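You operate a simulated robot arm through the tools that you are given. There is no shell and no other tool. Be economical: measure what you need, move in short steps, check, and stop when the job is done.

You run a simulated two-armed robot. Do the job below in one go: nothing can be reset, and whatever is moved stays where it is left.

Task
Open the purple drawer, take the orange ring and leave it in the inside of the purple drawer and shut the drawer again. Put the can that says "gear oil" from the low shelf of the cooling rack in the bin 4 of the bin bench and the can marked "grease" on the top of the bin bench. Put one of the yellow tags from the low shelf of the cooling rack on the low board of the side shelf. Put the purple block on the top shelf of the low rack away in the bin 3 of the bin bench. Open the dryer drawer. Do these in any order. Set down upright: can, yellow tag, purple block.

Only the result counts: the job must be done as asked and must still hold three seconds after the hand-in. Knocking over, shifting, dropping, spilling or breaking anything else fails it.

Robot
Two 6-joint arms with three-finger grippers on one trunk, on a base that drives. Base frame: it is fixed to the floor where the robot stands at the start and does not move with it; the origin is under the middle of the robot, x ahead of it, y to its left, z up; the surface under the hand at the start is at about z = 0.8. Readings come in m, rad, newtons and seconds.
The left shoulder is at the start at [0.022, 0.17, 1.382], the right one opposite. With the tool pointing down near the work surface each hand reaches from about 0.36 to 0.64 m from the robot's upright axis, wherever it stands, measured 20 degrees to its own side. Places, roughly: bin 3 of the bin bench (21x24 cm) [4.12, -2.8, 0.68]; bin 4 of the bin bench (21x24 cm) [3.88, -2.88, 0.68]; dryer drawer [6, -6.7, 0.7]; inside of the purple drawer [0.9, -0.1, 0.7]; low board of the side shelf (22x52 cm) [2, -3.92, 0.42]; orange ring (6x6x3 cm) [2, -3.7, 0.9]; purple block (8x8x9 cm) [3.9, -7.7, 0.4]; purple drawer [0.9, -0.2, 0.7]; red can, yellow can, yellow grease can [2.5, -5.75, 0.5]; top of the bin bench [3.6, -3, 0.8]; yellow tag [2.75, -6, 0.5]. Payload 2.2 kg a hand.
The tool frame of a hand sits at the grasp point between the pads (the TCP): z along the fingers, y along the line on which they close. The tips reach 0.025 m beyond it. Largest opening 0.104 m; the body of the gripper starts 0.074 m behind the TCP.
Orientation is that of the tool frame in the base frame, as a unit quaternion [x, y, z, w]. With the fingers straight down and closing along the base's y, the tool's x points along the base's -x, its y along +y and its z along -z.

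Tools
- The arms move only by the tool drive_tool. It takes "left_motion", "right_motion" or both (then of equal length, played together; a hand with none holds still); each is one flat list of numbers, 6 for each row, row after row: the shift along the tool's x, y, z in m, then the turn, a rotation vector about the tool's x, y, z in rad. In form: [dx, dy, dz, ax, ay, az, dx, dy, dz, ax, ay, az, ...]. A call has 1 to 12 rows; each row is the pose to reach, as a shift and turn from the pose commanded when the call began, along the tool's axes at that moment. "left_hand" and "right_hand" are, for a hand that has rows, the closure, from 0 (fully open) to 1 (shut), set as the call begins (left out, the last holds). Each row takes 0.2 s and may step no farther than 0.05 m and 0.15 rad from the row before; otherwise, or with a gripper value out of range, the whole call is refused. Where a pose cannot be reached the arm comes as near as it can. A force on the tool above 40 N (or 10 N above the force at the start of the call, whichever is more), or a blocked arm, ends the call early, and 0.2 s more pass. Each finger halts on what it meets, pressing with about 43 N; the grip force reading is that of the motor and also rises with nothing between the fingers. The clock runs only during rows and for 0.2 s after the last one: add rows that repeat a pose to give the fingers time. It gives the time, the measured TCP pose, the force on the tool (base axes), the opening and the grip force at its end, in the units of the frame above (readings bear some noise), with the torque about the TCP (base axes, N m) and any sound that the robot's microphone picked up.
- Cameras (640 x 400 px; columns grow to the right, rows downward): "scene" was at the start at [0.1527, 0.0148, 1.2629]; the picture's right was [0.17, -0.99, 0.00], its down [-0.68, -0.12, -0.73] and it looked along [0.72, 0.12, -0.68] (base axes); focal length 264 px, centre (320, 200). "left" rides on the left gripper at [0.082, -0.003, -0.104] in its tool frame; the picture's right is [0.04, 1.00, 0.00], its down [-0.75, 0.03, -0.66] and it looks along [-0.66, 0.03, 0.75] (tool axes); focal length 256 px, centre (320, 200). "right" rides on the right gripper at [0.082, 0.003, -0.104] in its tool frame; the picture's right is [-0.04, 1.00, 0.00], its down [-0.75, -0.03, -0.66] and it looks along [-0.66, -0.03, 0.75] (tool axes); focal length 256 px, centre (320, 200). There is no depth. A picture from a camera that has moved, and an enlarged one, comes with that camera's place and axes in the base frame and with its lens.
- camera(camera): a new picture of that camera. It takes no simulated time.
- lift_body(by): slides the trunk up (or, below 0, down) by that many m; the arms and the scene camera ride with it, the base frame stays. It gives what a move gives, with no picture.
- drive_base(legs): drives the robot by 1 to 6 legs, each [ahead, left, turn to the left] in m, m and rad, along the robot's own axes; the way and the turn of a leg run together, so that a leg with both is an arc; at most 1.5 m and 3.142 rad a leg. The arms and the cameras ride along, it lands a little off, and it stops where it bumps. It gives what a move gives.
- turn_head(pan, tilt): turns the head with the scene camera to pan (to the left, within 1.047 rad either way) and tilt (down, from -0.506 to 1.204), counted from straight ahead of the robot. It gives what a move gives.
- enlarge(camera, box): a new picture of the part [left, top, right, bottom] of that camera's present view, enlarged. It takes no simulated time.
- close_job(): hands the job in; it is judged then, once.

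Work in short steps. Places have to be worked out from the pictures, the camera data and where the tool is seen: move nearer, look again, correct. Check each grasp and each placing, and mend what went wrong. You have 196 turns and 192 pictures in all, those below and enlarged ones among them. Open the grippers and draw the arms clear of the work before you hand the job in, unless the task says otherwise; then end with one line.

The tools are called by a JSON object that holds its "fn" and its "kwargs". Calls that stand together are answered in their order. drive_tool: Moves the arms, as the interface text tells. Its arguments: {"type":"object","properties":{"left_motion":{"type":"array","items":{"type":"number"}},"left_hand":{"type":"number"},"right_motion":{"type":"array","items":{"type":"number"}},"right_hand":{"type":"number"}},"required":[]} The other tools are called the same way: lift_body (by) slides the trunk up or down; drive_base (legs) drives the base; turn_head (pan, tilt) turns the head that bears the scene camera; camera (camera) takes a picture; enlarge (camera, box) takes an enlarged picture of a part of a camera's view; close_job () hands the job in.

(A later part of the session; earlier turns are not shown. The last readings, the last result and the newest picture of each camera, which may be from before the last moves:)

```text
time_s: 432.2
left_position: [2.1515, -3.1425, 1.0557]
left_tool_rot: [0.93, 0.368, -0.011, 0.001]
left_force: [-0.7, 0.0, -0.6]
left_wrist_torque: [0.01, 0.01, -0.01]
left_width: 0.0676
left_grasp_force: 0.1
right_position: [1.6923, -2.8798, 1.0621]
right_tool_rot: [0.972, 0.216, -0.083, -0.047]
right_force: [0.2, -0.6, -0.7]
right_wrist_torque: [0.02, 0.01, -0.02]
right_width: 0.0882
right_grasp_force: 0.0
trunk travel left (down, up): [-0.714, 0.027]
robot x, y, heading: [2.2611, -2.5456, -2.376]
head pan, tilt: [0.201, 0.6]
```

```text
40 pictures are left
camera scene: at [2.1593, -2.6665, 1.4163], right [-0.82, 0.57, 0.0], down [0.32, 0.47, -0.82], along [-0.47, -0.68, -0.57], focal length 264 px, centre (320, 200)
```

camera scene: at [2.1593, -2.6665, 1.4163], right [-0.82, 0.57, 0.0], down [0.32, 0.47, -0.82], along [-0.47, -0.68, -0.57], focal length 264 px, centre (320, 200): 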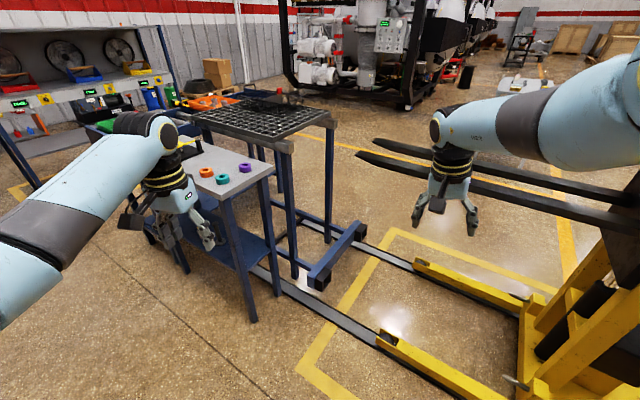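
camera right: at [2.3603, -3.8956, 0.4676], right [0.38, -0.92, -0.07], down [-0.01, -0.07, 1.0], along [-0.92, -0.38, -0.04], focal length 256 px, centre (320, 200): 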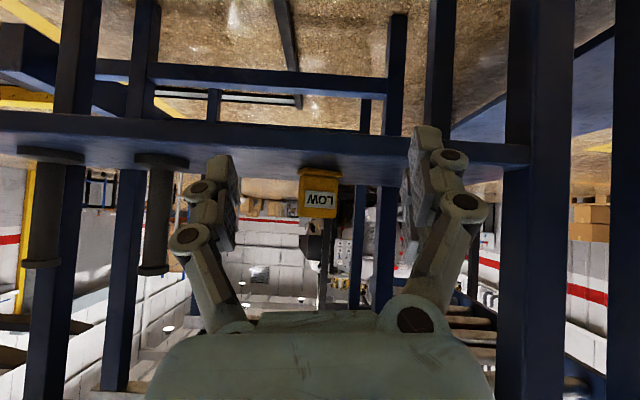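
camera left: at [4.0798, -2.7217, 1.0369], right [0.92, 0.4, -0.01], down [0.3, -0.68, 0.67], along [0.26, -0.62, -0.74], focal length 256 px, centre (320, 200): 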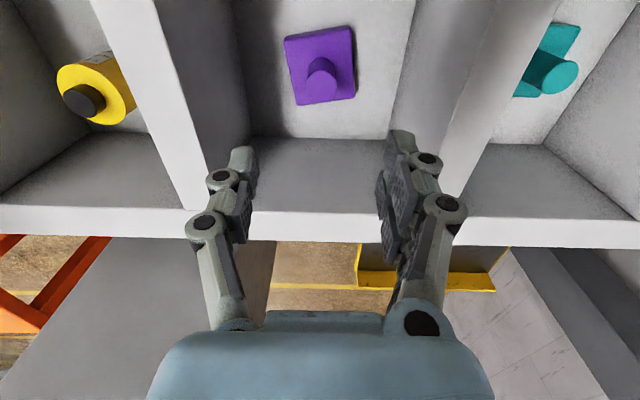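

The loader's forks are close on the right, so I'll use the right hand for the ring from the east side instead: heading -2.0, closing axis turned roughly east–west.

{"fn": "drive_base", "kwargs": {"legs": [[0, 0, 0.376], [0, 0.43, 0], [0.4, 0, 0]]}}

{"fn": "drive_tool", "kwargs": {"right_motion": [0, 0, 0, 0, 0, -0.12, 0, 0, 0, 0, 0, -0.24, 0, 0, 0, 0, 0, -0.35, 0, 0, 0, 0, 0, -0.35]}}

{"fn": "turn_head", "kwargs": {"pan": -0.2, "tilt": 0.75}}

{"fn": "camera", "kwargs": {"camera": "scene"}}

{"fn": "camera", "kwargs": {"camera": "right"}}

```text
time_s: 438.0
left_position: [2.5868, -3.6876, 1.0559]
left_tool_rot: [0.85, 0.527, -0.009, 0.002]
left_force: [-0.3, 0.2, -0.3]
left_wrist_torque: [0.01, -0.01, 0.02]
left_width: 0.0677
left_grasp_force: 0.1
right_position: [2.0659, -3.6034, 1.0626]
right_tool_rot: [0.917, 0.387, -0.091, -0.031]
right_force: [0.7, -0.4, -0.4]
right_wrist_torque: [0.01, -0.01, -0.02]
right_width: 0.0885
right_grasp_force: 0.0
trunk travel left (down, up): [-0.714, 0.027]
robot x, y, heading: [2.4808, -3.0866, -2.016]
head pan, tilt: [0.201, 0.6]
```

```text
time_s: 439.0
left_position: [2.5871, -3.6862, 1.0561]
left_tool_rot: [0.85, 0.527, -0.011, 0.002]
left_force: [0.6, 0.9, 0.4]
left_wrist_torque: [-0.01, 0.0, -0.03]
left_width: 0.0674
left_grasp_force: 0.0
right_position: [2.0675, -3.601, 1.0619]
right_tool_rot: [0.836, 0.541, -0.084, -0.046]
right_force: [-0.8, 0.6, -0.7]
right_wrist_torque: [-0.03, 0.02, 0.0]
right_width: 0.0884
right_grasp_force: 0.0
trunk travel left (down, up): [-0.714, 0.027]
robot x, y, heading: [2.4794, -3.0914, -2.019]
head pan, tilt: [0.201, 0.6]
```

```text
time_s: 439.9
left_position: [2.5866, -3.6859, 1.0559]
left_tool_rot: [0.849, 0.528, -0.011, 0.003]
left_force: [0.4, 0.3, -0.1]
left_wrist_torque: [-0.03, -0.01, -0.02]
left_width: 0.0678
left_grasp_force: 0.1
right_position: [2.0666, -3.6017, 1.0618]
right_tool_rot: [0.837, 0.539, -0.084, -0.047]
right_force: [0.0, 0.0, 0.1]
right_wrist_torque: [0.0, 0.0, 0.02]
right_width: 0.0886
right_grasp_force: 0.1
trunk travel left (down, up): [-0.714, 0.027]
robot x, y, heading: [2.4767, -3.0896, -2.017]
head pan, tilt: [-0.201, 0.75]
```

```text
39 pictures are left
camera scene: at [2.3993, -3.2192, 1.4035], right [-0.8, 0.6, 0.0], down [0.41, 0.55, -0.73], along [-0.44, -0.58, -0.68], focal length 264 px, centre (320, 200)
```

scene: 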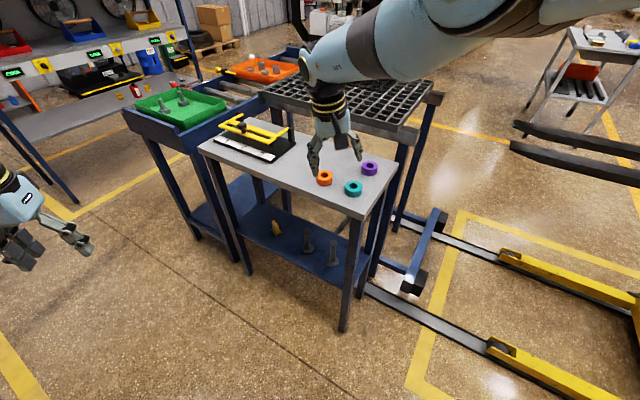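

```text
38 pictures are left
camera right: at [2.123, -3.5287, 1.1571], right [0.88, -0.45, -0.16], down [-0.21, -0.67, 0.72], along [-0.43, -0.6, -0.68], focal length 256 px, centre (320, 200)
```

right: 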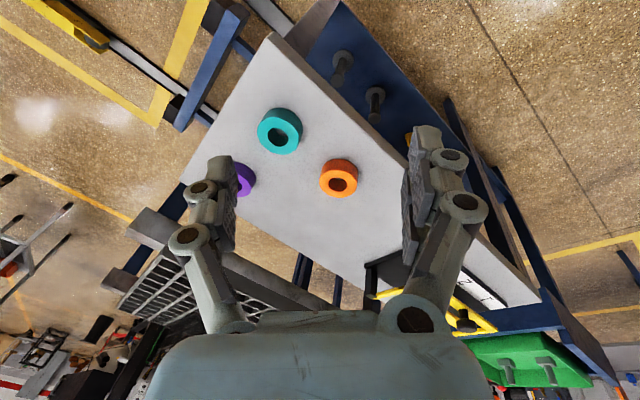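

Ring top is at (2.006,-3.723,0.90). Move the base forward 0.135, open fully-ish, and lower with the trunk.

{"fn": "drive_base", "kwargs": {"legs": [[0.136, -0.003, 0]]}}

{"fn": "lift_body", "kwargs": {"by": -0.09}}

{"fn": "camera", "kwargs": {"camera": "right"}}

```text
time_s: 441.2
left_position: [2.5287, -3.806, 1.0571]
left_tool_rot: [0.849, 0.528, -0.01, 0.002]
left_force: [-0.4, 0.2, 0.0]
left_wrist_torque: [-0.01, 0.01, -0.01]
left_width: 0.0675
left_grasp_force: 0.2
right_position: [2.0075, -3.7215, 1.063]
right_tool_rot: [0.836, 0.541, -0.083, -0.047]
right_force: [0.6, -0.5, -0.2]
right_wrist_torque: [0.0, -0.01, -0.02]
right_width: 0.0884
right_grasp_force: 0.0
trunk travel left (down, up): [-0.714, 0.027]
robot x, y, heading: [2.4184, -3.2107, -2.013]
head pan, tilt: [-0.201, 0.75]
```

```text
time_s: 442.4
left_position: [2.5283, -3.8055, 0.9659]
left_tool_rot: [0.849, 0.528, -0.011, 0.003]
left_force: [-0.9, -0.7, 0.2]
left_wrist_torque: [-0.02, 0.0, 0.01]
left_width: 0.0677
left_grasp_force: 0.0
right_position: [2.0064, -3.7215, 0.9731]
right_tool_rot: [0.836, 0.541, -0.083, -0.046]
right_force: [0.5, -0.1, 0.8]
right_wrist_torque: [-0.01, 0.0, -0.01]
right_width: 0.0885
right_grasp_force: 0.1
trunk travel left (down, up): [-0.624, 0.117]
robot x, y, heading: [2.4195, -3.2047, -2.016]
head pan, tilt: [-0.201, 0.75]
```

```text
37 pictures are left
camera right: at [2.0634, -3.6491, 1.0675], right [0.88, -0.45, -0.16], down [-0.21, -0.67, 0.72], along [-0.43, -0.6, -0.68], focal length 256 px, centre (320, 200)
```

right: 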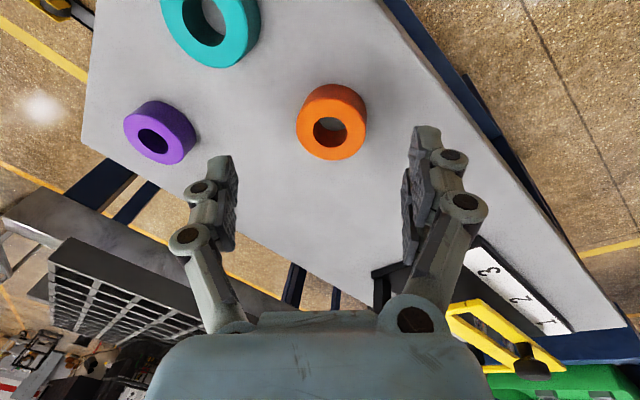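

Aligned. Lower the last 5.5 cm.

{"fn": "lift_body", "kwargs": {"by": -0.055}}

{"fn": "camera", "kwargs": {"camera": "right"}}

```text
time_s: 443.4
left_position: [2.5274, -3.806, 0.9119]
left_tool_rot: [0.849, 0.529, -0.011, 0.002]
left_force: [-0.4, -0.5, 0.3]
left_wrist_torque: [0.02, 0.01, 0.0]
left_width: 0.0679
left_grasp_force: 0.1
right_position: [2.007, -3.7224, 0.9177]
right_tool_rot: [0.836, 0.54, -0.083, -0.047]
right_force: [-0.3, 0.3, 0.2]
right_wrist_torque: [0.04, -0.03, 0.0]
right_width: 0.0884
right_grasp_force: 0.0
trunk travel left (down, up): [-0.569, 0.172]
robot x, y, heading: [2.4162, -3.2053, -2.014]
head pan, tilt: [-0.201, 0.75]
```

```text
36 pictures are left
camera right: at [2.0632, -3.6501, 1.0124], right [0.88, -0.45, -0.16], down [-0.21, -0.67, 0.72], along [-0.43, -0.6, -0.68], focal length 256 px, centre (320, 200)
```

right: 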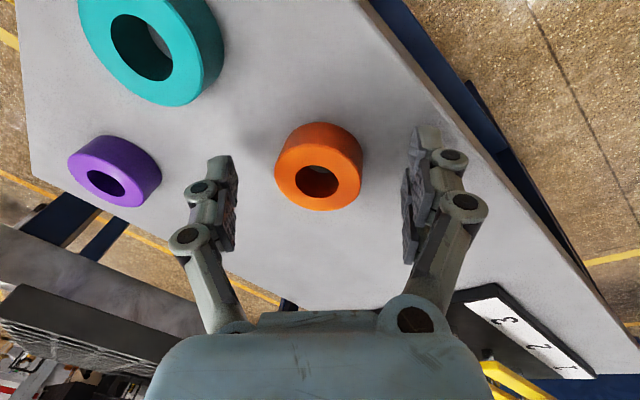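

By scale the ring is ~2.5 cm further and lower (z≈0.875). Nudge forward and lower 3 cm, then close.

{"fn": "drive_base", "kwargs": {"legs": [[0.022, -0.005, 0]]}}

{"fn": "lift_body", "kwargs": {"by": -0.028}}

{"fn": "camera", "kwargs": {"camera": "right"}}

```text
time_s: 444.2
left_position: [2.5156, -3.8245, 0.9104]
left_tool_rot: [0.849, 0.528, -0.01, 0.002]
left_force: [0.4, -0.8, 0.4]
left_wrist_torque: [0.02, -0.01, 0.02]
left_width: 0.0676
left_grasp_force: 0.0
right_position: [1.9928, -3.7409, 0.9165]
right_tool_rot: [0.836, 0.541, -0.082, -0.048]
right_force: [-0.2, -0.1, -0.2]
right_wrist_torque: [0.02, -0.03, -0.02]
right_width: 0.0883
right_grasp_force: 0.0
trunk travel left (down, up): [-0.569, 0.172]
robot x, y, heading: [2.4084, -3.2278, -2.013]
head pan, tilt: [-0.201, 0.75]
```

```text
time_s: 444.7
left_position: [2.5156, -3.8224, 0.8904]
left_tool_rot: [0.849, 0.529, -0.011, 0.002]
left_force: [0.0, -0.5, -0.3]
left_wrist_torque: [0.05, -0.01, 0.0]
left_width: 0.0674
left_grasp_force: 0.1
right_position: [1.9962, -3.7465, 0.9047]
right_tool_rot: [0.836, 0.541, -0.088, -0.042]
right_force: [8.8, 7.1, 18.8]
right_wrist_torque: [-0.11, -1.14, 0.5]
right_width: 0.1009
right_grasp_force: 5.2
trunk travel left (down, up): [-0.548, 0.193]
robot x, y, heading: [2.4067, -3.2272, -2.017]
head pan, tilt: [-0.201, 0.75]
stopped: the force on the tool passed its limit at 44 N (the readings are from after the stop); the commanded pose is now the measured one
```

```text
35 pictures are left
camera right: at [2.0518, -3.6722, 0.9983], right [0.88, -0.45, -0.16], down [-0.2, -0.66, 0.72], along [-0.43, -0.61, -0.67], focal length 256 px, centre (320, 200)
```

right: 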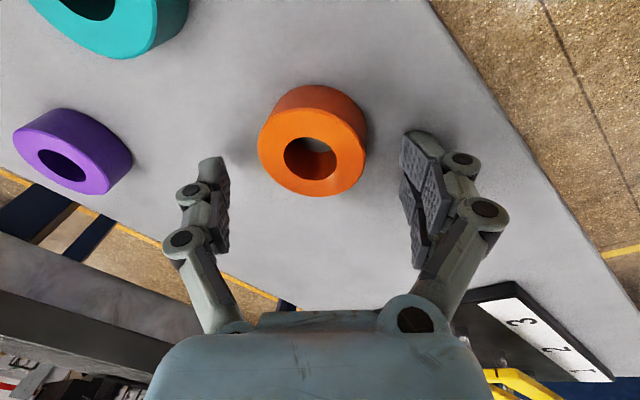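

Tips have reached the shelf, with the ring between them near the tips. Ease up 4 mm, nudge back 1 cm, and close.

{"fn": "lift_body", "kwargs": {"by": 0.004}}

{"fn": "drive_base", "kwargs": {"legs": [[-0.01, 0, 0]]}}

{"fn": "drive_tool", "kwargs": {"right_motion": [0, 0, 0, 0, 0, 0, 0, 0, 0, 0, 0, 0, 0, 0, 0, 0, 0, 0, 0, 0, 0, 0, 0, 0], "right_hand": 0.8}}

{"fn": "lift_body", "kwargs": {"by": 0.08}}

{"fn": "camera", "kwargs": {"camera": "right"}}

```text
time_s: 445.3
left_position: [2.5157, -3.8227, 0.894]
left_tool_rot: [0.849, 0.528, -0.012, 0.002]
left_force: [0.3, 0.2, -0.1]
left_wrist_torque: [0.02, -0.01, -0.03]
left_width: 0.0675
left_grasp_force: 0.0
right_position: [1.9924, -3.7455, 0.9076]
right_tool_rot: [0.837, 0.539, -0.088, -0.043]
right_force: [2.3, 1.8, 11.7]
right_wrist_torque: [-0.15, -0.59, 0.11]
right_width: 0.0953
right_grasp_force: 2.7
trunk travel left (down, up): [-0.552, 0.189]
robot x, y, heading: [2.4083, -3.228, -2.013]
head pan, tilt: [-0.201, 0.75]
```

```text
time_s: 446.0
left_position: [2.5203, -3.8126, 0.8949]
left_tool_rot: [0.849, 0.528, -0.011, 0.002]
left_force: [-0.5, 0.4, -0.3]
left_wrist_torque: [-0.02, -0.02, -0.02]
left_width: 0.0678
left_grasp_force: 0.0
right_position: [2.0001, -3.7348, 0.9061]
right_tool_rot: [0.835, 0.541, -0.087, -0.045]
right_force: [3.8, 5.9, 11.1]
right_wrist_torque: [-0.04, -0.66, 0.29]
right_width: 0.0952
right_grasp_force: 1.6
trunk travel left (down, up): [-0.552, 0.189]
robot x, y, heading: [2.4103, -3.2197, -2.013]
head pan, tilt: [-0.201, 0.75]
```

```text
time_s: 446.9
left_position: [2.5196, -3.8124, 0.8952]
left_tool_rot: [0.849, 0.529, -0.011, 0.002]
left_force: [-0.3, -0.3, -0.3]
left_wrist_torque: [0.0, -0.01, 0.01]
left_width: 0.0676
left_grasp_force: 0.0
right_position: [1.9985, -3.7384, 0.9125]
right_tool_rot: [0.835, 0.541, -0.09, -0.041]
right_force: [5.9, 5.7, 17.1]
right_wrist_torque: [0.21, -0.8, 0.18]
right_width: 0.0513
right_grasp_force: 42.8
trunk travel left (down, up): [-0.552, 0.189]
robot x, y, heading: [2.4098, -3.218, -2.014]
head pan, tilt: [-0.201, 0.75]
stopped in row 4 (right hand): the force on the tool passed its limit at 46 N (the readings are from after the stop); the commanded pose is now the measured one
```

```text
time_s: 448.1
left_position: [2.5198, -3.8141, 0.973]
left_tool_rot: [0.849, 0.529, -0.01, 0.001]
left_force: [-0.5, -0.1, 0.0]
left_wrist_torque: [0.0, -0.02, 0.04]
left_width: 0.0675
left_grasp_force: 0.0
right_position: [1.9983, -3.739, 0.9889]
right_tool_rot: [0.835, 0.541, -0.088, -0.042]
right_force: [-0.1, 0.3, -3.5]
right_wrist_torque: [0.01, 0.0, 0.0]
right_width: 0.0517
right_grasp_force: 43.0
trunk travel left (down, up): [-0.632, 0.109]
robot x, y, heading: [2.4151, -3.221, -2.018]
head pan, tilt: [-0.201, 0.75]
```

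```text
34 pictures are left
camera right: at [2.0545, -3.6648, 1.0821], right [0.88, -0.45, -0.16], down [-0.2, -0.66, 0.73], along [-0.43, -0.61, -0.67], focal length 256 px, centre (320, 200)
```

right: 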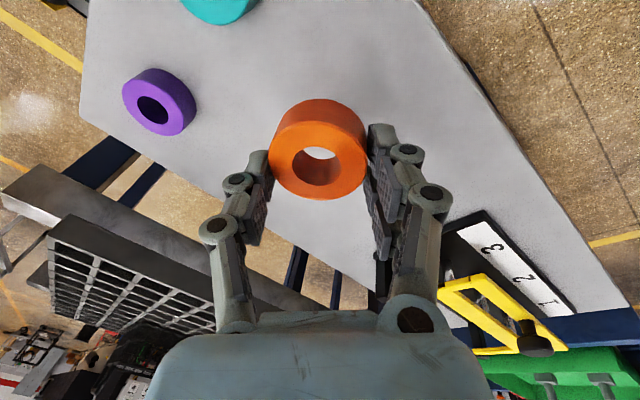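

The ring is held off-centre (chord 5.1 cm), so I'll set it back down and regrip through its centre.

{"fn": "lift_body", "kwargs": {"by": -0.074}}

{"fn": "drive_tool", "kwargs": {"right_motion": [0, 0, 0, 0, 0, 0, 0, 0, 0, 0, 0, 0, 0, 0, 0, 0, 0, 0], "right_hand": 0.15}}

{"fn": "drive_base", "kwargs": {"legs": [[-0.017, 0, 0]]}}

{"fn": "camera", "kwargs": {"camera": "right"}}

```text
time_s: 449.2
left_position: [2.5194, -3.8136, 0.8998]
left_tool_rot: [0.849, 0.529, -0.01, 0.002]
left_force: [0.4, 0.3, 0.6]
left_wrist_torque: [-0.01, -0.01, -0.04]
left_width: 0.0676
left_grasp_force: 0.1
right_position: [1.9981, -3.7395, 0.9153]
right_tool_rot: [0.835, 0.541, -0.089, -0.042]
right_force: [-0.7, -0.1, -2.5]
right_wrist_torque: [-0.02, 0.02, -0.01]
right_width: 0.0513
right_grasp_force: 42.7
trunk travel left (down, up): [-0.558, 0.183]
robot x, y, heading: [2.4103, -3.217, -2.011]
head pan, tilt: [-0.201, 0.75]
```

```text
time_s: 450.0
left_position: [2.5181, -3.8144, 0.8997]
left_tool_rot: [0.849, 0.529, -0.01, 0.002]
left_force: [-0.6, 0.4, -0.1]
left_wrist_torque: [0.02, 0.02, -0.05]
left_width: 0.0674
left_grasp_force: 0.2
right_position: [1.9978, -3.7389, 0.9168]
right_tool_rot: [0.836, 0.54, -0.09, -0.042]
right_force: [-0.5, 0.6, 0.6]
right_wrist_torque: [-0.01, -0.03, 0.03]
right_width: 0.0887
right_grasp_force: 0.1
trunk travel left (down, up): [-0.558, 0.183]
robot x, y, heading: [2.414, -3.2169, -2.016]
head pan, tilt: [-0.201, 0.75]
```

```text
time_s: 450.8
left_position: [2.5264, -3.798, 0.8995]
left_tool_rot: [0.848, 0.529, -0.012, 0.002]
left_force: [-0.2, -0.2, -0.1]
left_wrist_torque: [0.0, 0.03, -0.02]
left_width: 0.0675
left_grasp_force: 0.0
right_position: [2.0063, -3.7246, 0.9161]
right_tool_rot: [0.835, 0.541, -0.09, -0.041]
right_force: [0.0, -0.2, 0.6]
right_wrist_torque: [0.0, 0.0, 0.03]
right_width: 0.0883
right_grasp_force: 0.1
trunk travel left (down, up): [-0.558, 0.183]
robot x, y, heading: [2.4158, -3.1991, -2.013]
head pan, tilt: [-0.201, 0.75]
```

```text
33 pictures are left
camera right: at [2.0621, -3.6491, 1.0092], right [0.88, -0.45, -0.16], down [-0.2, -0.66, 0.73], along [-0.43, -0.61, -0.67], focal length 256 px, centre (320, 200)
```

right: 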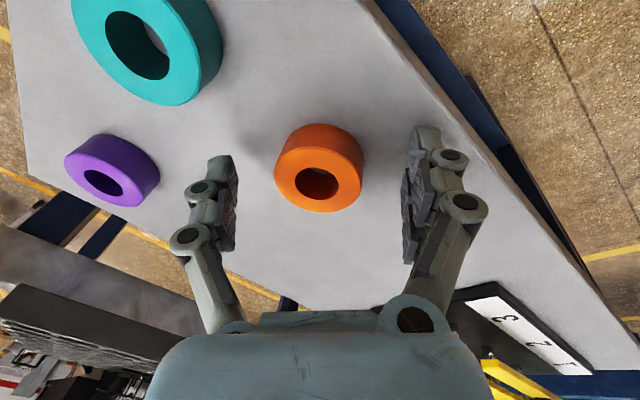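

{"fn": "lift_body", "kwargs": {"by": -0.01}}

{"fn": "drive_tool", "kwargs": {"right_motion": [0, 0, 0, 0, 0, 0, 0, 0, 0, 0, 0, 0, 0, 0, 0, 0, 0, 0, 0, 0, 0, 0, 0, 0], "right_hand": 0.8}}

{"fn": "lift_body", "kwargs": {"by": 0.15}}

{"fn": "camera", "kwargs": {"camera": "right"}}

```text
time_s: 451.4
left_position: [2.528, -3.799, 0.8899]
left_tool_rot: [0.849, 0.529, -0.011, 0.002]
left_force: [0.4, -0.1, -0.2]
left_wrist_torque: [0.02, -0.01, 0.01]
left_width: 0.0676
left_grasp_force: 0.0
right_position: [2.006, -3.7237, 0.9074]
right_tool_rot: [0.835, 0.541, -0.091, -0.041]
right_force: [4.3, 1.7, 15.4]
right_wrist_torque: [-0.19, -0.9, 0.24]
right_width: 0.0969
right_grasp_force: 4.6
trunk travel left (down, up): [-0.548, 0.193]
robot x, y, heading: [2.415, -3.2028, -2.009]
head pan, tilt: [-0.201, 0.75]
```

```text
time_s: 452.4
left_position: [2.5291, -3.7985, 0.8901]
left_tool_rot: [0.849, 0.529, -0.013, 0.002]
left_force: [-0.4, 0.3, 0.0]
left_wrist_torque: [0.02, 0.0, -0.02]
left_width: 0.0676
left_grasp_force: 0.0
right_position: [2.0085, -3.7261, 0.9092]
right_tool_rot: [0.835, 0.541, -0.093, -0.041]
right_force: [12.5, -9.9, 31.3]
right_wrist_torque: [-0.6, -1.21, -0.14]
right_width: 0.0546
right_grasp_force: 43.1
trunk travel left (down, up): [-0.548, 0.193]
robot x, y, heading: [2.4136, -3.204, -2.015]
head pan, tilt: [-0.201, 0.75]
```

```text
time_s: 454.1
left_position: [2.5273, -3.7996, 1.0401]
left_tool_rot: [0.849, 0.529, -0.011, 0.001]
left_force: [0.8, -0.1, 0.3]
left_wrist_torque: [0.0, -0.02, 0.0]
left_width: 0.0677
left_grasp_force: 0.2
right_position: [2.0049, -3.722, 1.0556]
right_tool_rot: [0.835, 0.541, -0.089, -0.042]
right_force: [-0.1, -0.5, -2.4]
right_wrist_torque: [0.01, -0.03, 0.0]
right_width: 0.0521
right_grasp_force: 42.9
trunk travel left (down, up): [-0.698, 0.043]
robot x, y, heading: [2.4172, -3.202, -2.014]
head pan, tilt: [-0.201, 0.75]
```

```text
32 pictures are left
camera right: at [2.0619, -3.6493, 1.1485], right [0.88, -0.45, -0.16], down [-0.2, -0.66, 0.73], along [-0.43, -0.61, -0.67], focal length 256 px, centre (320, 200)
```

right: 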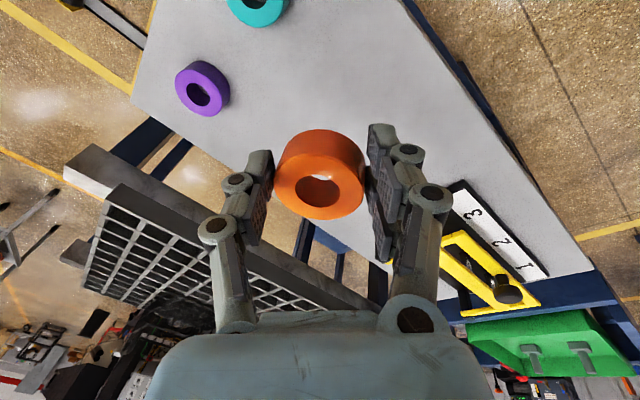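

Ring held centred. Drive back to the purple drawer along the known route, first to the north side.

{"fn": "drive_base", "kwargs": {"legs": [[-0.9, 0, 0], [0, 0, -1.69], [1.5, 0, 0], [0.4, 0, 0], [0, 0, 0.81], [1.45, 0, 0]]}}

{"fn": "turn_head", "kwargs": {"pan": 0, "tilt": 0.5}}

{"fn": "camera", "kwargs": {"camera": "scene"}}

```text
time_s: 480.8
left_position: [-0.6372, -2.1603, 1.0399]
left_tool_rot: [0.995, 0.098, -0.01, -0.003]
left_force: [0.2, -0.7, 0.0]
left_wrist_torque: [-0.01, 0.01, 0.04]
left_width: 0.0677
left_grasp_force: 0.0
right_position: [-0.8944, -1.7007, 1.0555]
right_tool_rot: [0.989, 0.115, -0.061, -0.077]
right_force: [0.2, 0.5, -2.0]
right_wrist_torque: [0.0, -0.01, 0.0]
right_width: 0.0503
right_grasp_force: 43.0
trunk travel left (down, up): [-0.698, 0.043]
robot x, y, heading: [-0.2328, -1.7161, -2.931]
head pan, tilt: [-0.201, 0.75]
```

```text
time_s: 481.6
left_position: [-0.6369, -2.1602, 1.0394]
left_tool_rot: [0.995, 0.099, -0.011, -0.004]
left_force: [0.1, 0.2, 0.2]
left_wrist_torque: [-0.02, 0.0, -0.01]
left_width: 0.0676
left_grasp_force: 0.0
right_position: [-0.8941, -1.7, 1.0557]
right_tool_rot: [0.989, 0.114, -0.061, -0.077]
right_force: [0.0, -0.6, -2.1]
right_wrist_torque: [-0.01, -0.03, -0.01]
right_width: 0.05
right_grasp_force: 43.1
trunk travel left (down, up): [-0.698, 0.043]
robot x, y, heading: [-0.2315, -1.7097, -2.932]
head pan, tilt: [0.0, 0.499]
```

```text
31 pictures are left
camera scene: at [-0.3885, -1.7443, 1.4094], right [-0.21, 0.98, 0.0], down [0.47, 0.1, -0.88], along [-0.86, -0.18, -0.48], focal length 264 px, centre (320, 200)
```

scene: 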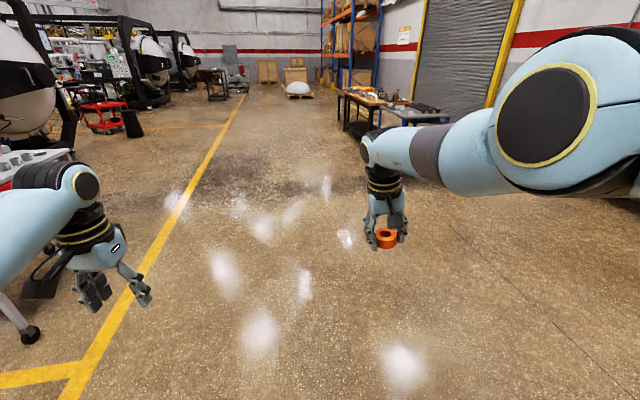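

Ring still held, path clear. Continue round the bench's west end to the drawer front.

{"fn": "drive_base", "kwargs": {"legs": [[0, 0, -1.43], [1.0, 0, 0], [0, 0, -0.35], [1.45, 0, 0], [0, 0, -2.79], [0, 0.9, 0]]}}

{"fn": "turn_head", "kwargs": {"pan": 0, "tilt": 0.8}}

{"fn": "camera", "kwargs": {"camera": "scene"}}

```text
time_s: 509.3
left_position: [0.8477, 0.5945, 1.0392]
left_tool_rot: [0.608, 0.794, -0.009, 0.005]
left_force: [0.7, -0.9, -0.2]
left_wrist_torque: [0.01, 0.0, 0.01]
left_width: 0.0676
left_grasp_force: 0.1
right_position: [0.4058, 0.308, 1.0547]
right_tool_rot: [0.592, 0.8, -0.097, -0.009]
right_force: [0.4, -0.7, -3.1]
right_wrist_torque: [0.04, 0.0, 0.02]
right_width: 0.0493
right_grasp_force: 43.1
trunk travel left (down, up): [-0.698, 0.043]
robot x, y, heading: [0.376, 0.9731, -1.295]
head pan, tilt: [0.0, 0.499]
```

```text
time_s: 510.1
left_position: [0.8492, 0.5944, 1.0406]
left_tool_rot: [0.608, 0.794, -0.008, 0.005]
left_force: [-0.3, 0.5, 0.6]
left_wrist_torque: [-0.01, -0.02, -0.01]
left_width: 0.0674
left_grasp_force: 0.1
right_position: [0.4055, 0.3084, 1.0569]
right_tool_rot: [0.592, 0.8, -0.097, -0.008]
right_force: [1.0, 0.0, -2.4]
right_wrist_torque: [0.06, 0.0, -0.03]
right_width: 0.0496
right_grasp_force: 43.4
trunk travel left (down, up): [-0.698, 0.043]
robot x, y, heading: [0.376, 0.9725, -1.293]
head pan, tilt: [0.0, 0.799]
```

```text
30 pictures are left
camera scene: at [0.4147, 0.8267, 1.3836], right [-0.96, -0.27, 0.0], down [-0.2, 0.69, -0.7], along [0.19, -0.67, -0.72], focal length 264 px, centre (320, 200)
```

scene: 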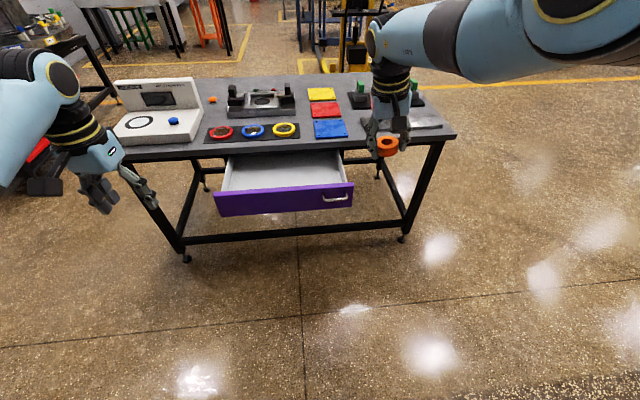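

The drawer is still open; interior centre ≈(0.745,0.135). Move so the ring is over it.

{"fn": "drive_base", "kwargs": {"legs": [[0, 0.279, 0], [0.25, 0, 0]]}}

{"fn": "camera", "kwargs": {"camera": "right"}}

{"fn": "camera", "kwargs": {"camera": "scene"}}

```text
time_s: 513.5
left_position: [1.1849, 0.4347, 1.0401]
left_tool_rot: [0.606, 0.795, -0.009, 0.006]
left_force: [0.2, 0.6, 0.7]
left_wrist_torque: [0.0, 0.03, -0.01]
left_width: 0.0678
left_grasp_force: 0.0
right_position: [0.7439, 0.1455, 1.0553]
right_tool_rot: [0.59, 0.802, -0.098, -0.008]
right_force: [0.2, -0.7, -2.1]
right_wrist_torque: [0.05, 0.03, 0.03]
right_width: 0.0493
right_grasp_force: 43.7
trunk travel left (down, up): [-0.698, 0.043]
robot x, y, heading: [0.7041, 0.8118, -1.294]
head pan, tilt: [0.0, 0.799]
```

```text
29 pictures are left
camera right: at [0.7365, 0.2387, 1.1485], right [0.96, 0.25, -0.16], down [0.29, -0.63, 0.73], along [0.08, -0.74, -0.67], focal length 256 px, centre (320, 200)
```

right: 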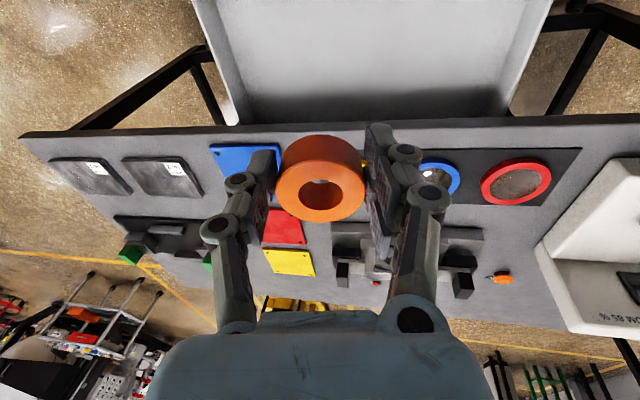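

```text
28 pictures are left
camera scene: at [0.7499, 0.6647, 1.3835], right [-0.96, -0.28, 0.0], down [-0.2, 0.69, -0.7], along [0.19, -0.67, -0.72], focal length 264 px, centre (320, 200)
```

scene: 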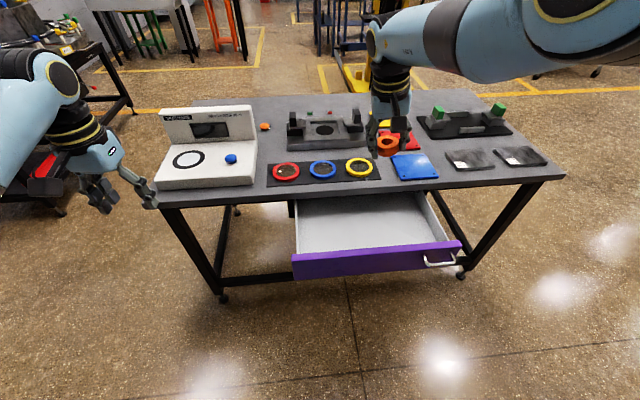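

Shift 4 cm deeper and lower the trunk by 0.22, then look.

{"fn": "drive_base", "kwargs": {"legs": [[0.04, 0, 0]]}}

{"fn": "lift_body", "kwargs": {"by": -0.22}}

{"fn": "camera", "kwargs": {"camera": "right"}}

{"fn": "camera", "kwargs": {"camera": "scene"}}

```text
time_s: 514.3
left_position: [1.195, 0.3995, 1.0411]
left_tool_rot: [0.606, 0.796, -0.01, 0.006]
left_force: [0.0, -0.3, 0.7]
left_wrist_torque: [-0.05, -0.03, -0.04]
left_width: 0.0678
left_grasp_force: 0.0
right_position: [0.7551, 0.1113, 1.0568]
right_tool_rot: [0.59, 0.802, -0.098, -0.007]
right_force: [0.1, 0.4, -2.0]
right_wrist_torque: [0.02, -0.01, -0.01]
right_width: 0.0494
right_grasp_force: 43.0
trunk travel left (down, up): [-0.698, 0.043]
robot x, y, heading: [0.717, 0.7707, -1.286]
head pan, tilt: [0.0, 0.799]
```

```text
time_s: 516.7
left_position: [1.1947, 0.3973, 0.8206]
left_tool_rot: [0.606, 0.795, -0.008, 0.005]
left_force: [-0.3, 0.7, 0.1]
left_wrist_torque: [0.0, 0.0, 0.01]
left_width: 0.0677
left_grasp_force: 0.1
right_position: [0.7534, 0.1092, 0.8356]
right_tool_rot: [0.59, 0.801, -0.098, -0.009]
right_force: [-0.5, 0.6, -2.0]
right_wrist_torque: [0.04, 0.02, 0.01]
right_width: 0.0492
right_grasp_force: 43.4
trunk travel left (down, up): [-0.478, 0.263]
robot x, y, heading: [0.7211, 0.7735, -1.291]
head pan, tilt: [0.0, 0.799]
```

```text
27 pictures are left
camera right: at [0.7476, 0.2016, 0.929], right [0.96, 0.25, -0.16], down [0.29, -0.63, 0.73], along [0.08, -0.74, -0.67], focal length 256 px, centre (320, 200)
```

right: 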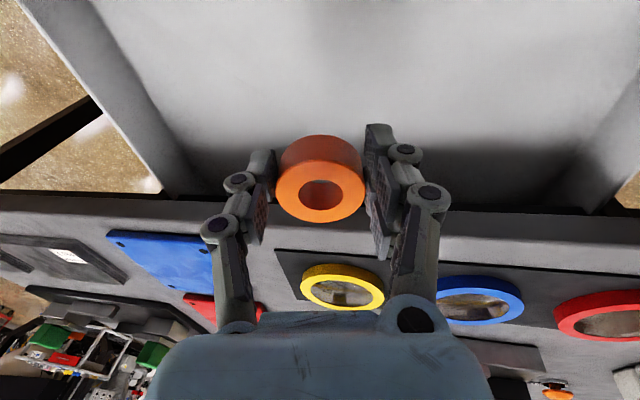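

```text
26 pictures are left
camera scene: at [0.7612, 0.6255, 1.162], right [-0.96, -0.28, 0.0], down [-0.2, 0.69, -0.7], along [0.19, -0.67, -0.72], focal length 264 px, centre (320, 200)
```

scene: 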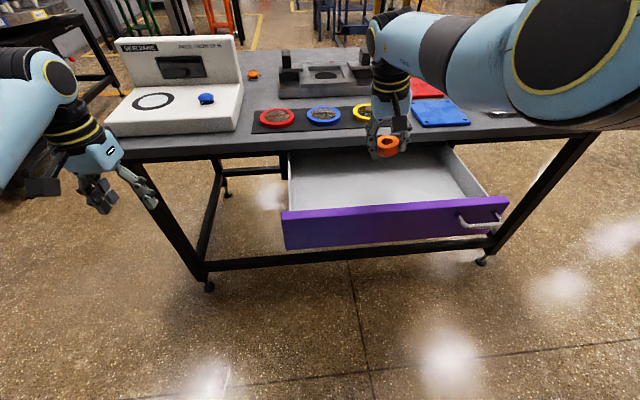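

The bench edge is right under the ring's far side; back off 4.5 cm before lowering further.

{"fn": "drive_base", "kwargs": {"legs": [[-0.045, 0, 0]]}}

{"fn": "lift_body", "kwargs": {"by": -0.07}}

{"fn": "camera", "kwargs": {"camera": "right"}}

{"fn": "camera", "kwargs": {"camera": "scene"}}

```text
time_s: 517.6
left_position: [1.1842, 0.4438, 0.8202]
left_tool_rot: [0.605, 0.796, -0.01, 0.006]
left_force: [-0.3, 1.0, 1.0]
left_wrist_torque: [-0.01, -0.02, 0.02]
left_width: 0.0678
left_grasp_force: 0.1
right_position: [0.7423, 0.1551, 0.837]
right_tool_rot: [0.589, 0.802, -0.098, -0.007]
right_force: [-0.7, 0.7, -2.2]
right_wrist_torque: [-0.02, -0.04, 0.0]
right_width: 0.0493
right_grasp_force: 43.0
trunk travel left (down, up): [-0.478, 0.263]
robot x, y, heading: [0.7039, 0.8149, -1.286]
head pan, tilt: [0.0, 0.799]
```

```text
time_s: 518.6
left_position: [1.1836, 0.441, 0.7493]
left_tool_rot: [0.606, 0.796, -0.007, 0.006]
left_force: [0.3, 1.0, -0.7]
left_wrist_torque: [-0.03, -0.02, 0.0]
left_width: 0.0674
left_grasp_force: 0.0
right_position: [0.743, 0.1516, 0.7661]
right_tool_rot: [0.589, 0.802, -0.098, -0.007]
right_force: [0.5, 0.0, -2.3]
right_wrist_torque: [0.02, 0.04, 0.04]
right_width: 0.0493
right_grasp_force: 42.5
trunk travel left (down, up): [-0.408, 0.333]
robot x, y, heading: [0.7027, 0.8124, -1.286]
head pan, tilt: [0.0, 0.799]
```

```text
25 pictures are left
camera right: at [0.7355, 0.2447, 0.8591], right [0.95, 0.25, -0.16], down [0.29, -0.62, 0.73], along [0.08, -0.74, -0.67], focal length 256 px, centre (320, 200)
```

right: 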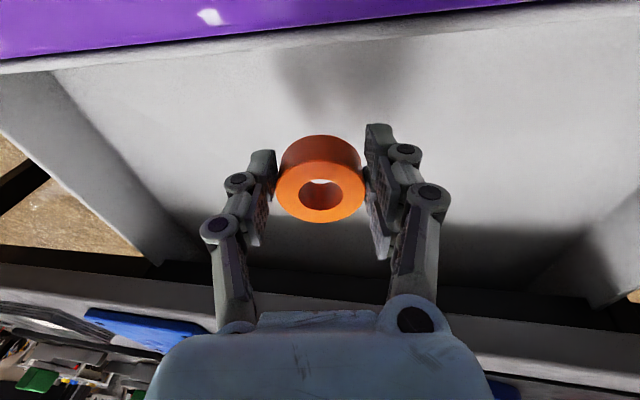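

```text
24 pictures are left
camera scene: at [0.7494, 0.6666, 1.0903], right [-0.96, -0.28, 0.0], down [-0.2, 0.69, -0.7], along [0.19, -0.67, -0.72], focal length 264 px, centre (320, 200)
```

scene: 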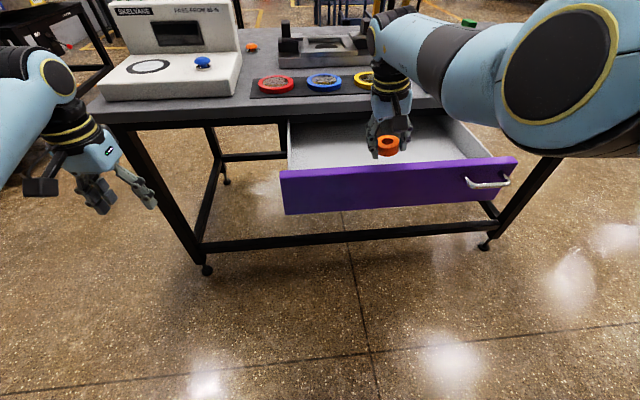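

Ring is over the drawer interior. Lower in small steps to the drawer floor.

{"fn": "lift_body", "kwargs": {"by": -0.035}}

{"fn": "lift_body", "kwargs": {"by": -0.015}}

{"fn": "camera", "kwargs": {"camera": "right"}}

```text
time_s: 519.4
left_position: [1.1834, 0.4413, 0.7168]
left_tool_rot: [0.606, 0.796, -0.009, 0.005]
left_force: [-0.7, -0.3, 0.9]
left_wrist_torque: [-0.03, 0.02, -0.03]
left_width: 0.0676
left_grasp_force: 0.0
right_position: [0.743, 0.1521, 0.7312]
right_tool_rot: [0.589, 0.802, -0.098, -0.008]
right_force: [0.2, -0.6, -2.6]
right_wrist_torque: [0.02, -0.02, 0.01]
right_width: 0.0493
right_grasp_force: 43.2
trunk travel left (down, up): [-0.373, 0.368]
robot x, y, heading: [0.7063, 0.8154, -1.293]
head pan, tilt: [0.0, 0.799]
```

```text
time_s: 520.1
left_position: [1.1833, 0.443, 0.7012]
left_tool_rot: [0.606, 0.796, -0.01, 0.006]
left_force: [-0.3, 0.4, -0.2]
left_wrist_torque: [0.03, -0.02, 0.0]
left_width: 0.0674
left_grasp_force: 0.1
right_position: [0.7427, 0.1506, 0.7221]
right_tool_rot: [0.59, 0.801, -0.101, -0.005]
right_force: [-2.3, -3.0, 27.8]
right_wrist_torque: [-0.27, -0.61, -0.02]
right_width: 0.0497
right_grasp_force: 43.0
trunk travel left (down, up): [-0.358, 0.383]
robot x, y, heading: [0.7078, 0.8139, -1.292]
head pan, tilt: [0.0, 0.799]
```

```text
23 pictures are left
camera right: at [0.7354, 0.2443, 0.8131], right [0.96, 0.25, -0.16], down [0.28, -0.62, 0.73], along [0.08, -0.75, -0.66], focal length 256 px, centre (320, 200)
```

right: 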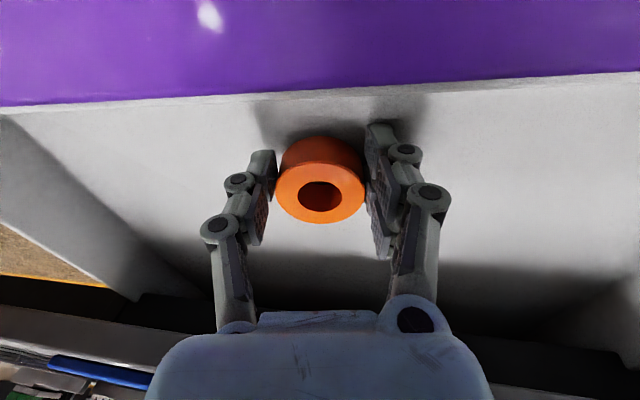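

The ring touches the floor. Release and lift clear.

{"fn": "drive_tool", "kwargs": {"right_motion": [0, 0, 0, 0, 0, 0, 0, 0, 0, 0, 0, 0, 0, 0, 0, 0, 0, 0], "right_hand": 0.25}}

{"fn": "lift_body", "kwargs": {"by": 0.3}}

{"fn": "camera", "kwargs": {"camera": "right"}}

```text
time_s: 520.9
left_position: [1.1827, 0.4417, 0.6988]
left_tool_rot: [0.606, 0.796, -0.009, 0.005]
left_force: [0.2, -0.1, -0.6]
left_wrist_torque: [0.01, 0.06, -0.05]
left_width: 0.0676
left_grasp_force: 0.0
right_position: [0.7442, 0.1533, 0.7139]
right_tool_rot: [0.589, 0.802, -0.097, -0.008]
right_force: [-1.6, 0.8, 2.4]
right_wrist_torque: [0.09, -0.05, 0.01]
right_width: 0.0825
right_grasp_force: 0.0
trunk travel left (down, up): [-0.358, 0.383]
robot x, y, heading: [0.7046, 0.814, -1.282]
head pan, tilt: [0.0, 0.799]
```

```text
time_s: 523.9
left_position: [1.1829, 0.4415, 0.9998]
left_tool_rot: [0.605, 0.796, -0.009, 0.006]
left_force: [0.2, -0.8, 0.5]
left_wrist_torque: [-0.02, -0.02, -0.01]
left_width: 0.0676
left_grasp_force: 0.0
right_position: [0.7435, 0.153, 1.0165]
right_tool_rot: [0.589, 0.802, -0.098, -0.008]
right_force: [-0.4, -0.1, -0.6]
right_wrist_torque: [0.01, 0.03, -0.02]
right_width: 0.0781
right_grasp_force: 0.1
trunk travel left (down, up): [-0.658, 0.083]
robot x, y, heading: [0.7056, 0.8136, -1.287]
head pan, tilt: [0.0, 0.799]
```

```text
22 pictures are left
camera right: at [0.7356, 0.2446, 1.1085], right [0.96, 0.25, -0.16], down [0.29, -0.63, 0.73], along [0.08, -0.74, -0.67], focal length 256 px, centre (320, 200)
```

right: 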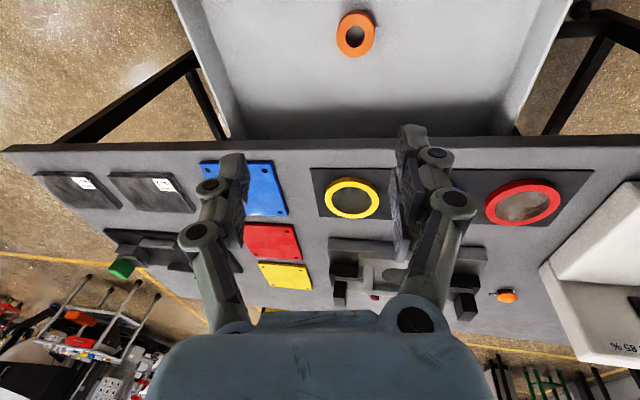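

Ring lies flat in the drawer. To shut it I'll push on the handle bar with closed fingers: move out in front of the handle and lower.

{"fn": "drive_base", "kwargs": {"legs": [[-0.25, 0, 0], [0, 0, 0.066], [0, -0.14, 0]]}}

{"fn": "drive_tool", "kwargs": {"right_motion": [0, 0, 0, 0, 0, 0, 0, 0, 0, 0, 0, 0, 0, 0, 0, 0, 0, 0], "right_hand": 1.0}}

{"fn": "lift_body", "kwargs": {"by": -0.27}}

{"fn": "turn_head", "kwargs": {"pan": -0.2, "tilt": 0.75}}

{"fn": "camera", "kwargs": {"camera": "scene"}}

{"fn": "camera", "kwargs": {"camera": "right"}}

```text
time_s: 527.1
left_position: [1.0051, 0.6736, 1.0008]
left_tool_rot: [0.576, 0.818, -0.008, 0.006]
left_force: [0.2, -0.9, 0.6]
left_wrist_torque: [0.02, 0.01, -0.01]
left_width: 0.0679
left_grasp_force: 0.1
right_position: [0.588, 0.3531, 1.0165]
right_tool_rot: [0.56, 0.823, -0.098, -0.004]
right_force: [0.0, -0.5, -0.4]
right_wrist_torque: [0.04, -0.04, 0.01]
right_width: 0.0781
right_grasp_force: 0.0
trunk travel left (down, up): [-0.658, 0.083]
robot x, y, heading: [0.5042, 1.0119, -1.212]
head pan, tilt: [0.0, 0.799]
```

```text
time_s: 527.9
left_position: [1.0069, 0.6726, 0.9994]
left_tool_rot: [0.577, 0.817, -0.009, 0.006]
left_force: [0.1, 1.5, -0.5]
left_wrist_torque: [-0.01, -0.02, 0.04]
left_width: 0.0676
left_grasp_force: 0.2
right_position: [0.5883, 0.3539, 1.0154]
right_tool_rot: [0.561, 0.822, -0.098, -0.005]
right_force: [0.1, 0.3, -0.4]
right_wrist_torque: [0.0, 0.01, -0.02]
right_width: 0.0
right_grasp_force: 21.8
trunk travel left (down, up): [-0.658, 0.083]
robot x, y, heading: [0.5047, 1.0124, -1.213]
head pan, tilt: [0.0, 0.799]
```

```text
time_s: 530.6
left_position: [1.0063, 0.6733, 0.7294]
left_tool_rot: [0.576, 0.817, -0.009, 0.006]
left_force: [-1.0, 0.2, 1.2]
left_wrist_torque: [0.0, -0.01, -0.01]
left_width: 0.0677
left_grasp_force: 0.1
right_position: [0.5878, 0.3535, 0.7469]
right_tool_rot: [0.56, 0.822, -0.099, -0.005]
right_force: [0.2, 0.2, -0.1]
right_wrist_torque: [-0.01, 0.03, 0.0]
right_width: 0.0
right_grasp_force: 28.1
trunk travel left (down, up): [-0.388, 0.353]
robot x, y, heading: [0.508, 1.0111, -1.214]
head pan, tilt: [0.0, 0.799]
```

```text
time_s: 531.4
left_position: [1.007, 0.6741, 0.7292]
left_tool_rot: [0.576, 0.817, -0.007, 0.006]
left_force: [0.9, -0.3, 0.0]
left_wrist_torque: [-0.01, -0.01, -0.03]
left_width: 0.0677
left_grasp_force: 0.2
right_position: [0.59, 0.3531, 0.7462]
right_tool_rot: [0.56, 0.823, -0.098, -0.004]
right_force: [-0.3, -1.0, -0.3]
right_wrist_torque: [0.02, 0.0, 0.01]
right_width: 0.0
right_grasp_force: 28.4
trunk travel left (down, up): [-0.388, 0.353]
robot x, y, heading: [0.5024, 1.0118, -1.214]
head pan, tilt: [-0.201, 0.75]
```

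```text
21 pictures are left
camera scene: at [0.5425, 0.8598, 1.0736], right [-0.99, -0.15, 0.0], down [-0.11, 0.67, -0.73], along [0.11, -0.72, -0.68], focal length 264 px, centre (320, 200)
```

scene: 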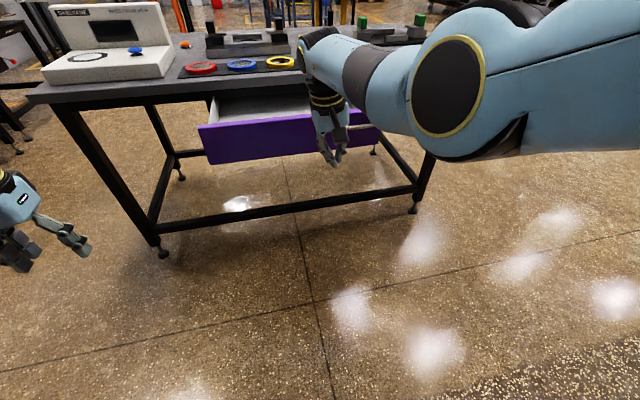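

```text
20 pictures are left
camera right: at [0.5741, 0.445, 0.8387], right [0.93, 0.32, -0.16], down [0.33, -0.6, 0.73], along [0.13, -0.73, -0.67], focal length 256 px, centre (320, 200)
```

right: 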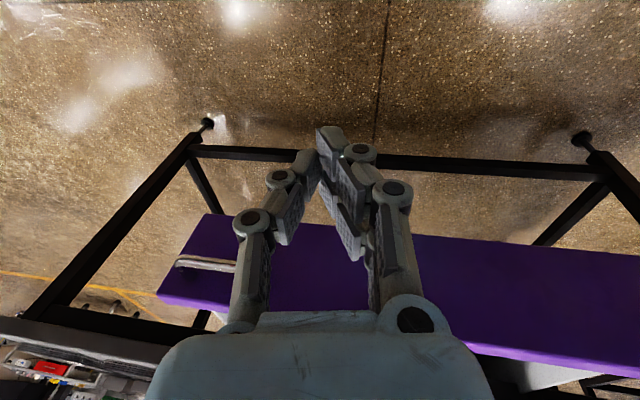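

Handle bar is at ≈(0.53,0.207). Strafe right 0.108, lower 1 cm, then advance to contact and push.

{"fn": "drive_base", "kwargs": {"legs": [[0, -0.108, 0]]}}

{"fn": "lift_body", "kwargs": {"by": -0.012}}

{"fn": "drive_base", "kwargs": {"legs": [[0.09, 0, 0]]}}

{"fn": "camera", "kwargs": {"camera": "right"}}

```text
time_s: 532.5
left_position: [0.9059, 0.6371, 0.7304]
left_tool_rot: [0.576, 0.817, -0.008, 0.006]
left_force: [-0.1, -0.5, -0.4]
left_wrist_torque: [0.02, -0.01, 0.0]
left_width: 0.0679
left_grasp_force: 0.0
right_position: [0.4881, 0.3156, 0.7445]
right_tool_rot: [0.559, 0.823, -0.098, -0.004]
right_force: [0.1, -0.6, -1.2]
right_wrist_torque: [0.01, -0.03, 0.04]
right_width: 0.0002
right_grasp_force: 28.6
trunk travel left (down, up): [-0.388, 0.353]
robot x, y, heading: [0.4007, 0.975, -1.214]
head pan, tilt: [-0.201, 0.75]
```

```text
time_s: 533.1
left_position: [0.9055, 0.6358, 0.7182]
left_tool_rot: [0.576, 0.818, -0.009, 0.006]
left_force: [0.0, 0.5, 0.5]
left_wrist_torque: [-0.01, 0.0, -0.01]
left_width: 0.0676
left_grasp_force: 0.1
right_position: [0.4876, 0.3166, 0.7349]
right_tool_rot: [0.559, 0.823, -0.098, -0.005]
right_force: [0.1, 0.2, 0.7]
right_wrist_torque: [0.01, -0.02, 0.0]
right_width: 0.0
right_grasp_force: 28.8
trunk travel left (down, up): [-0.376, 0.365]
robot x, y, heading: [0.402, 0.9788, -1.216]
head pan, tilt: [-0.201, 0.75]
```

```text
time_s: 534.2
left_position: [0.9375, 0.5507, 0.7166]
left_tool_rot: [0.577, 0.816, -0.009, 0.005]
left_force: [0.2, -0.4, 0.3]
left_wrist_torque: [0.04, 0.03, 0.03]
left_width: 0.0678
left_grasp_force: 0.0
right_position: [0.5185, 0.2304, 0.7337]
right_tool_rot: [0.56, 0.823, -0.097, -0.004]
right_force: [0.7, 0.0, -0.5]
right_wrist_torque: [0.0, 0.02, -0.03]
right_width: 0.0002
right_grasp_force: 28.4
trunk travel left (down, up): [-0.376, 0.365]
robot x, y, heading: [0.4313, 0.8895, -1.215]
head pan, tilt: [-0.201, 0.75]
```

```text
19 pictures are left
camera right: at [0.5042, 0.3217, 0.8259], right [0.93, 0.32, -0.16], down [0.33, -0.6, 0.73], along [0.13, -0.73, -0.67], focal length 256 px, centre (320, 200)
```

right: 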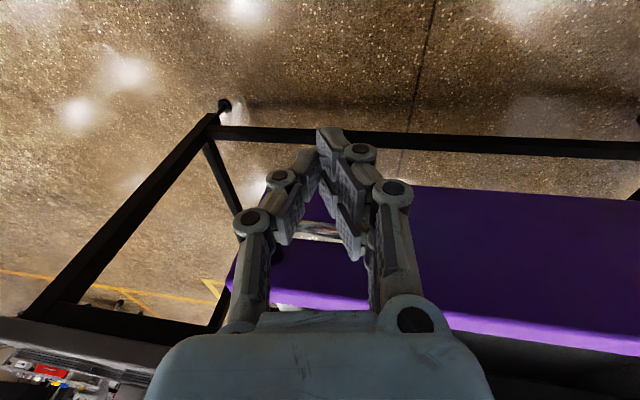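

Fingers are right in front of the bar. Push.

{"fn": "drive_base", "kwargs": {"legs": [[0.12, 0, 0]]}}

{"fn": "drive_base", "kwargs": {"legs": [[0.09, 0, 0]]}}

{"fn": "camera", "kwargs": {"camera": "scene"}}

{"fn": "camera", "kwargs": {"camera": "right"}}

```text
time_s: 535.5
left_position: [0.981, 0.4409, 0.7168]
left_tool_rot: [0.575, 0.818, -0.008, 0.004]
left_force: [-1.0, -0.2, -0.6]
left_wrist_torque: [0.02, 0.03, 0.0]
left_width: 0.0677
left_grasp_force: 0.1
right_position: [0.5631, 0.1167, 0.7333]
right_tool_rot: [0.558, 0.824, -0.097, -0.004]
right_force: [0.1, -0.5, 0.0]
right_wrist_torque: [0.02, 0.0, 0.01]
right_width: 0.0001
right_grasp_force: 28.8
trunk travel left (down, up): [-0.376, 0.365]
robot x, y, heading: [0.478, 0.7727, -1.212]
head pan, tilt: [-0.201, 0.75]
```

```text
time_s: 536.6
left_position: [1.0133, 0.3537, 0.7173]
left_tool_rot: [0.575, 0.818, -0.009, 0.004]
left_force: [-0.1, -0.9, -0.7]
left_wrist_torque: [0.03, 0.02, 0.03]
left_width: 0.0677
left_grasp_force: 0.1
right_position: [0.5949, 0.0322, 0.7331]
right_tool_rot: [0.559, 0.823, -0.098, -0.005]
right_force: [-0.4, 0.0, -0.8]
right_wrist_torque: [0.02, 0.01, -0.03]
right_width: 0.0001
right_grasp_force: 28.2
trunk travel left (down, up): [-0.376, 0.365]
robot x, y, heading: [0.5089, 0.6886, -1.21]
head pan, tilt: [-0.201, 0.75]
```

```text
18 pictures are left
camera scene: at [0.5482, 0.5375, 1.061], right [-0.99, -0.16, 0.0], down [-0.11, 0.67, -0.73], along [0.11, -0.72, -0.68], focal length 264 px, centre (320, 200)
```

scene: 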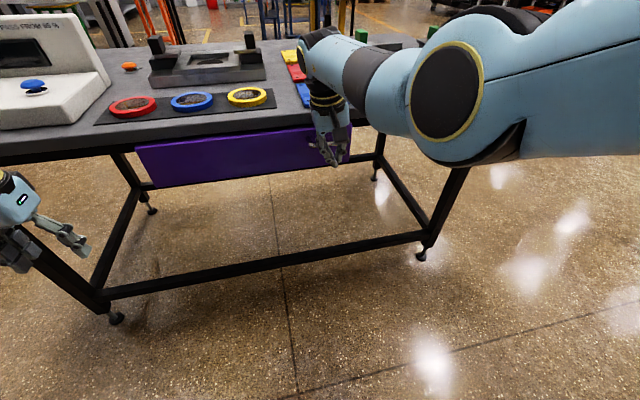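

```text
17 pictures are left
camera right: at [0.5805, 0.1235, 0.8258], right [0.93, 0.32, -0.16], down [0.33, -0.6, 0.73], along [0.13, -0.73, -0.67], focal length 256 px, centre (320, 200)
```

right: 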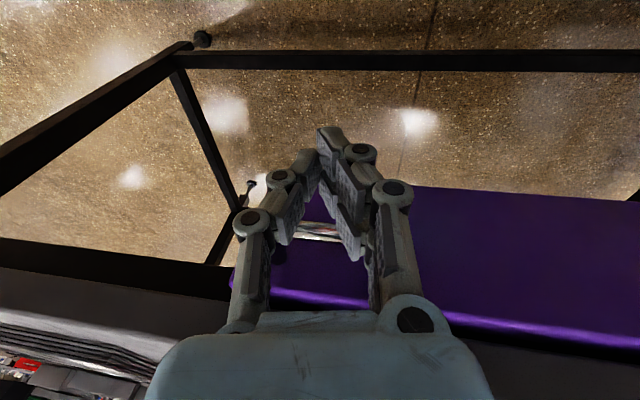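

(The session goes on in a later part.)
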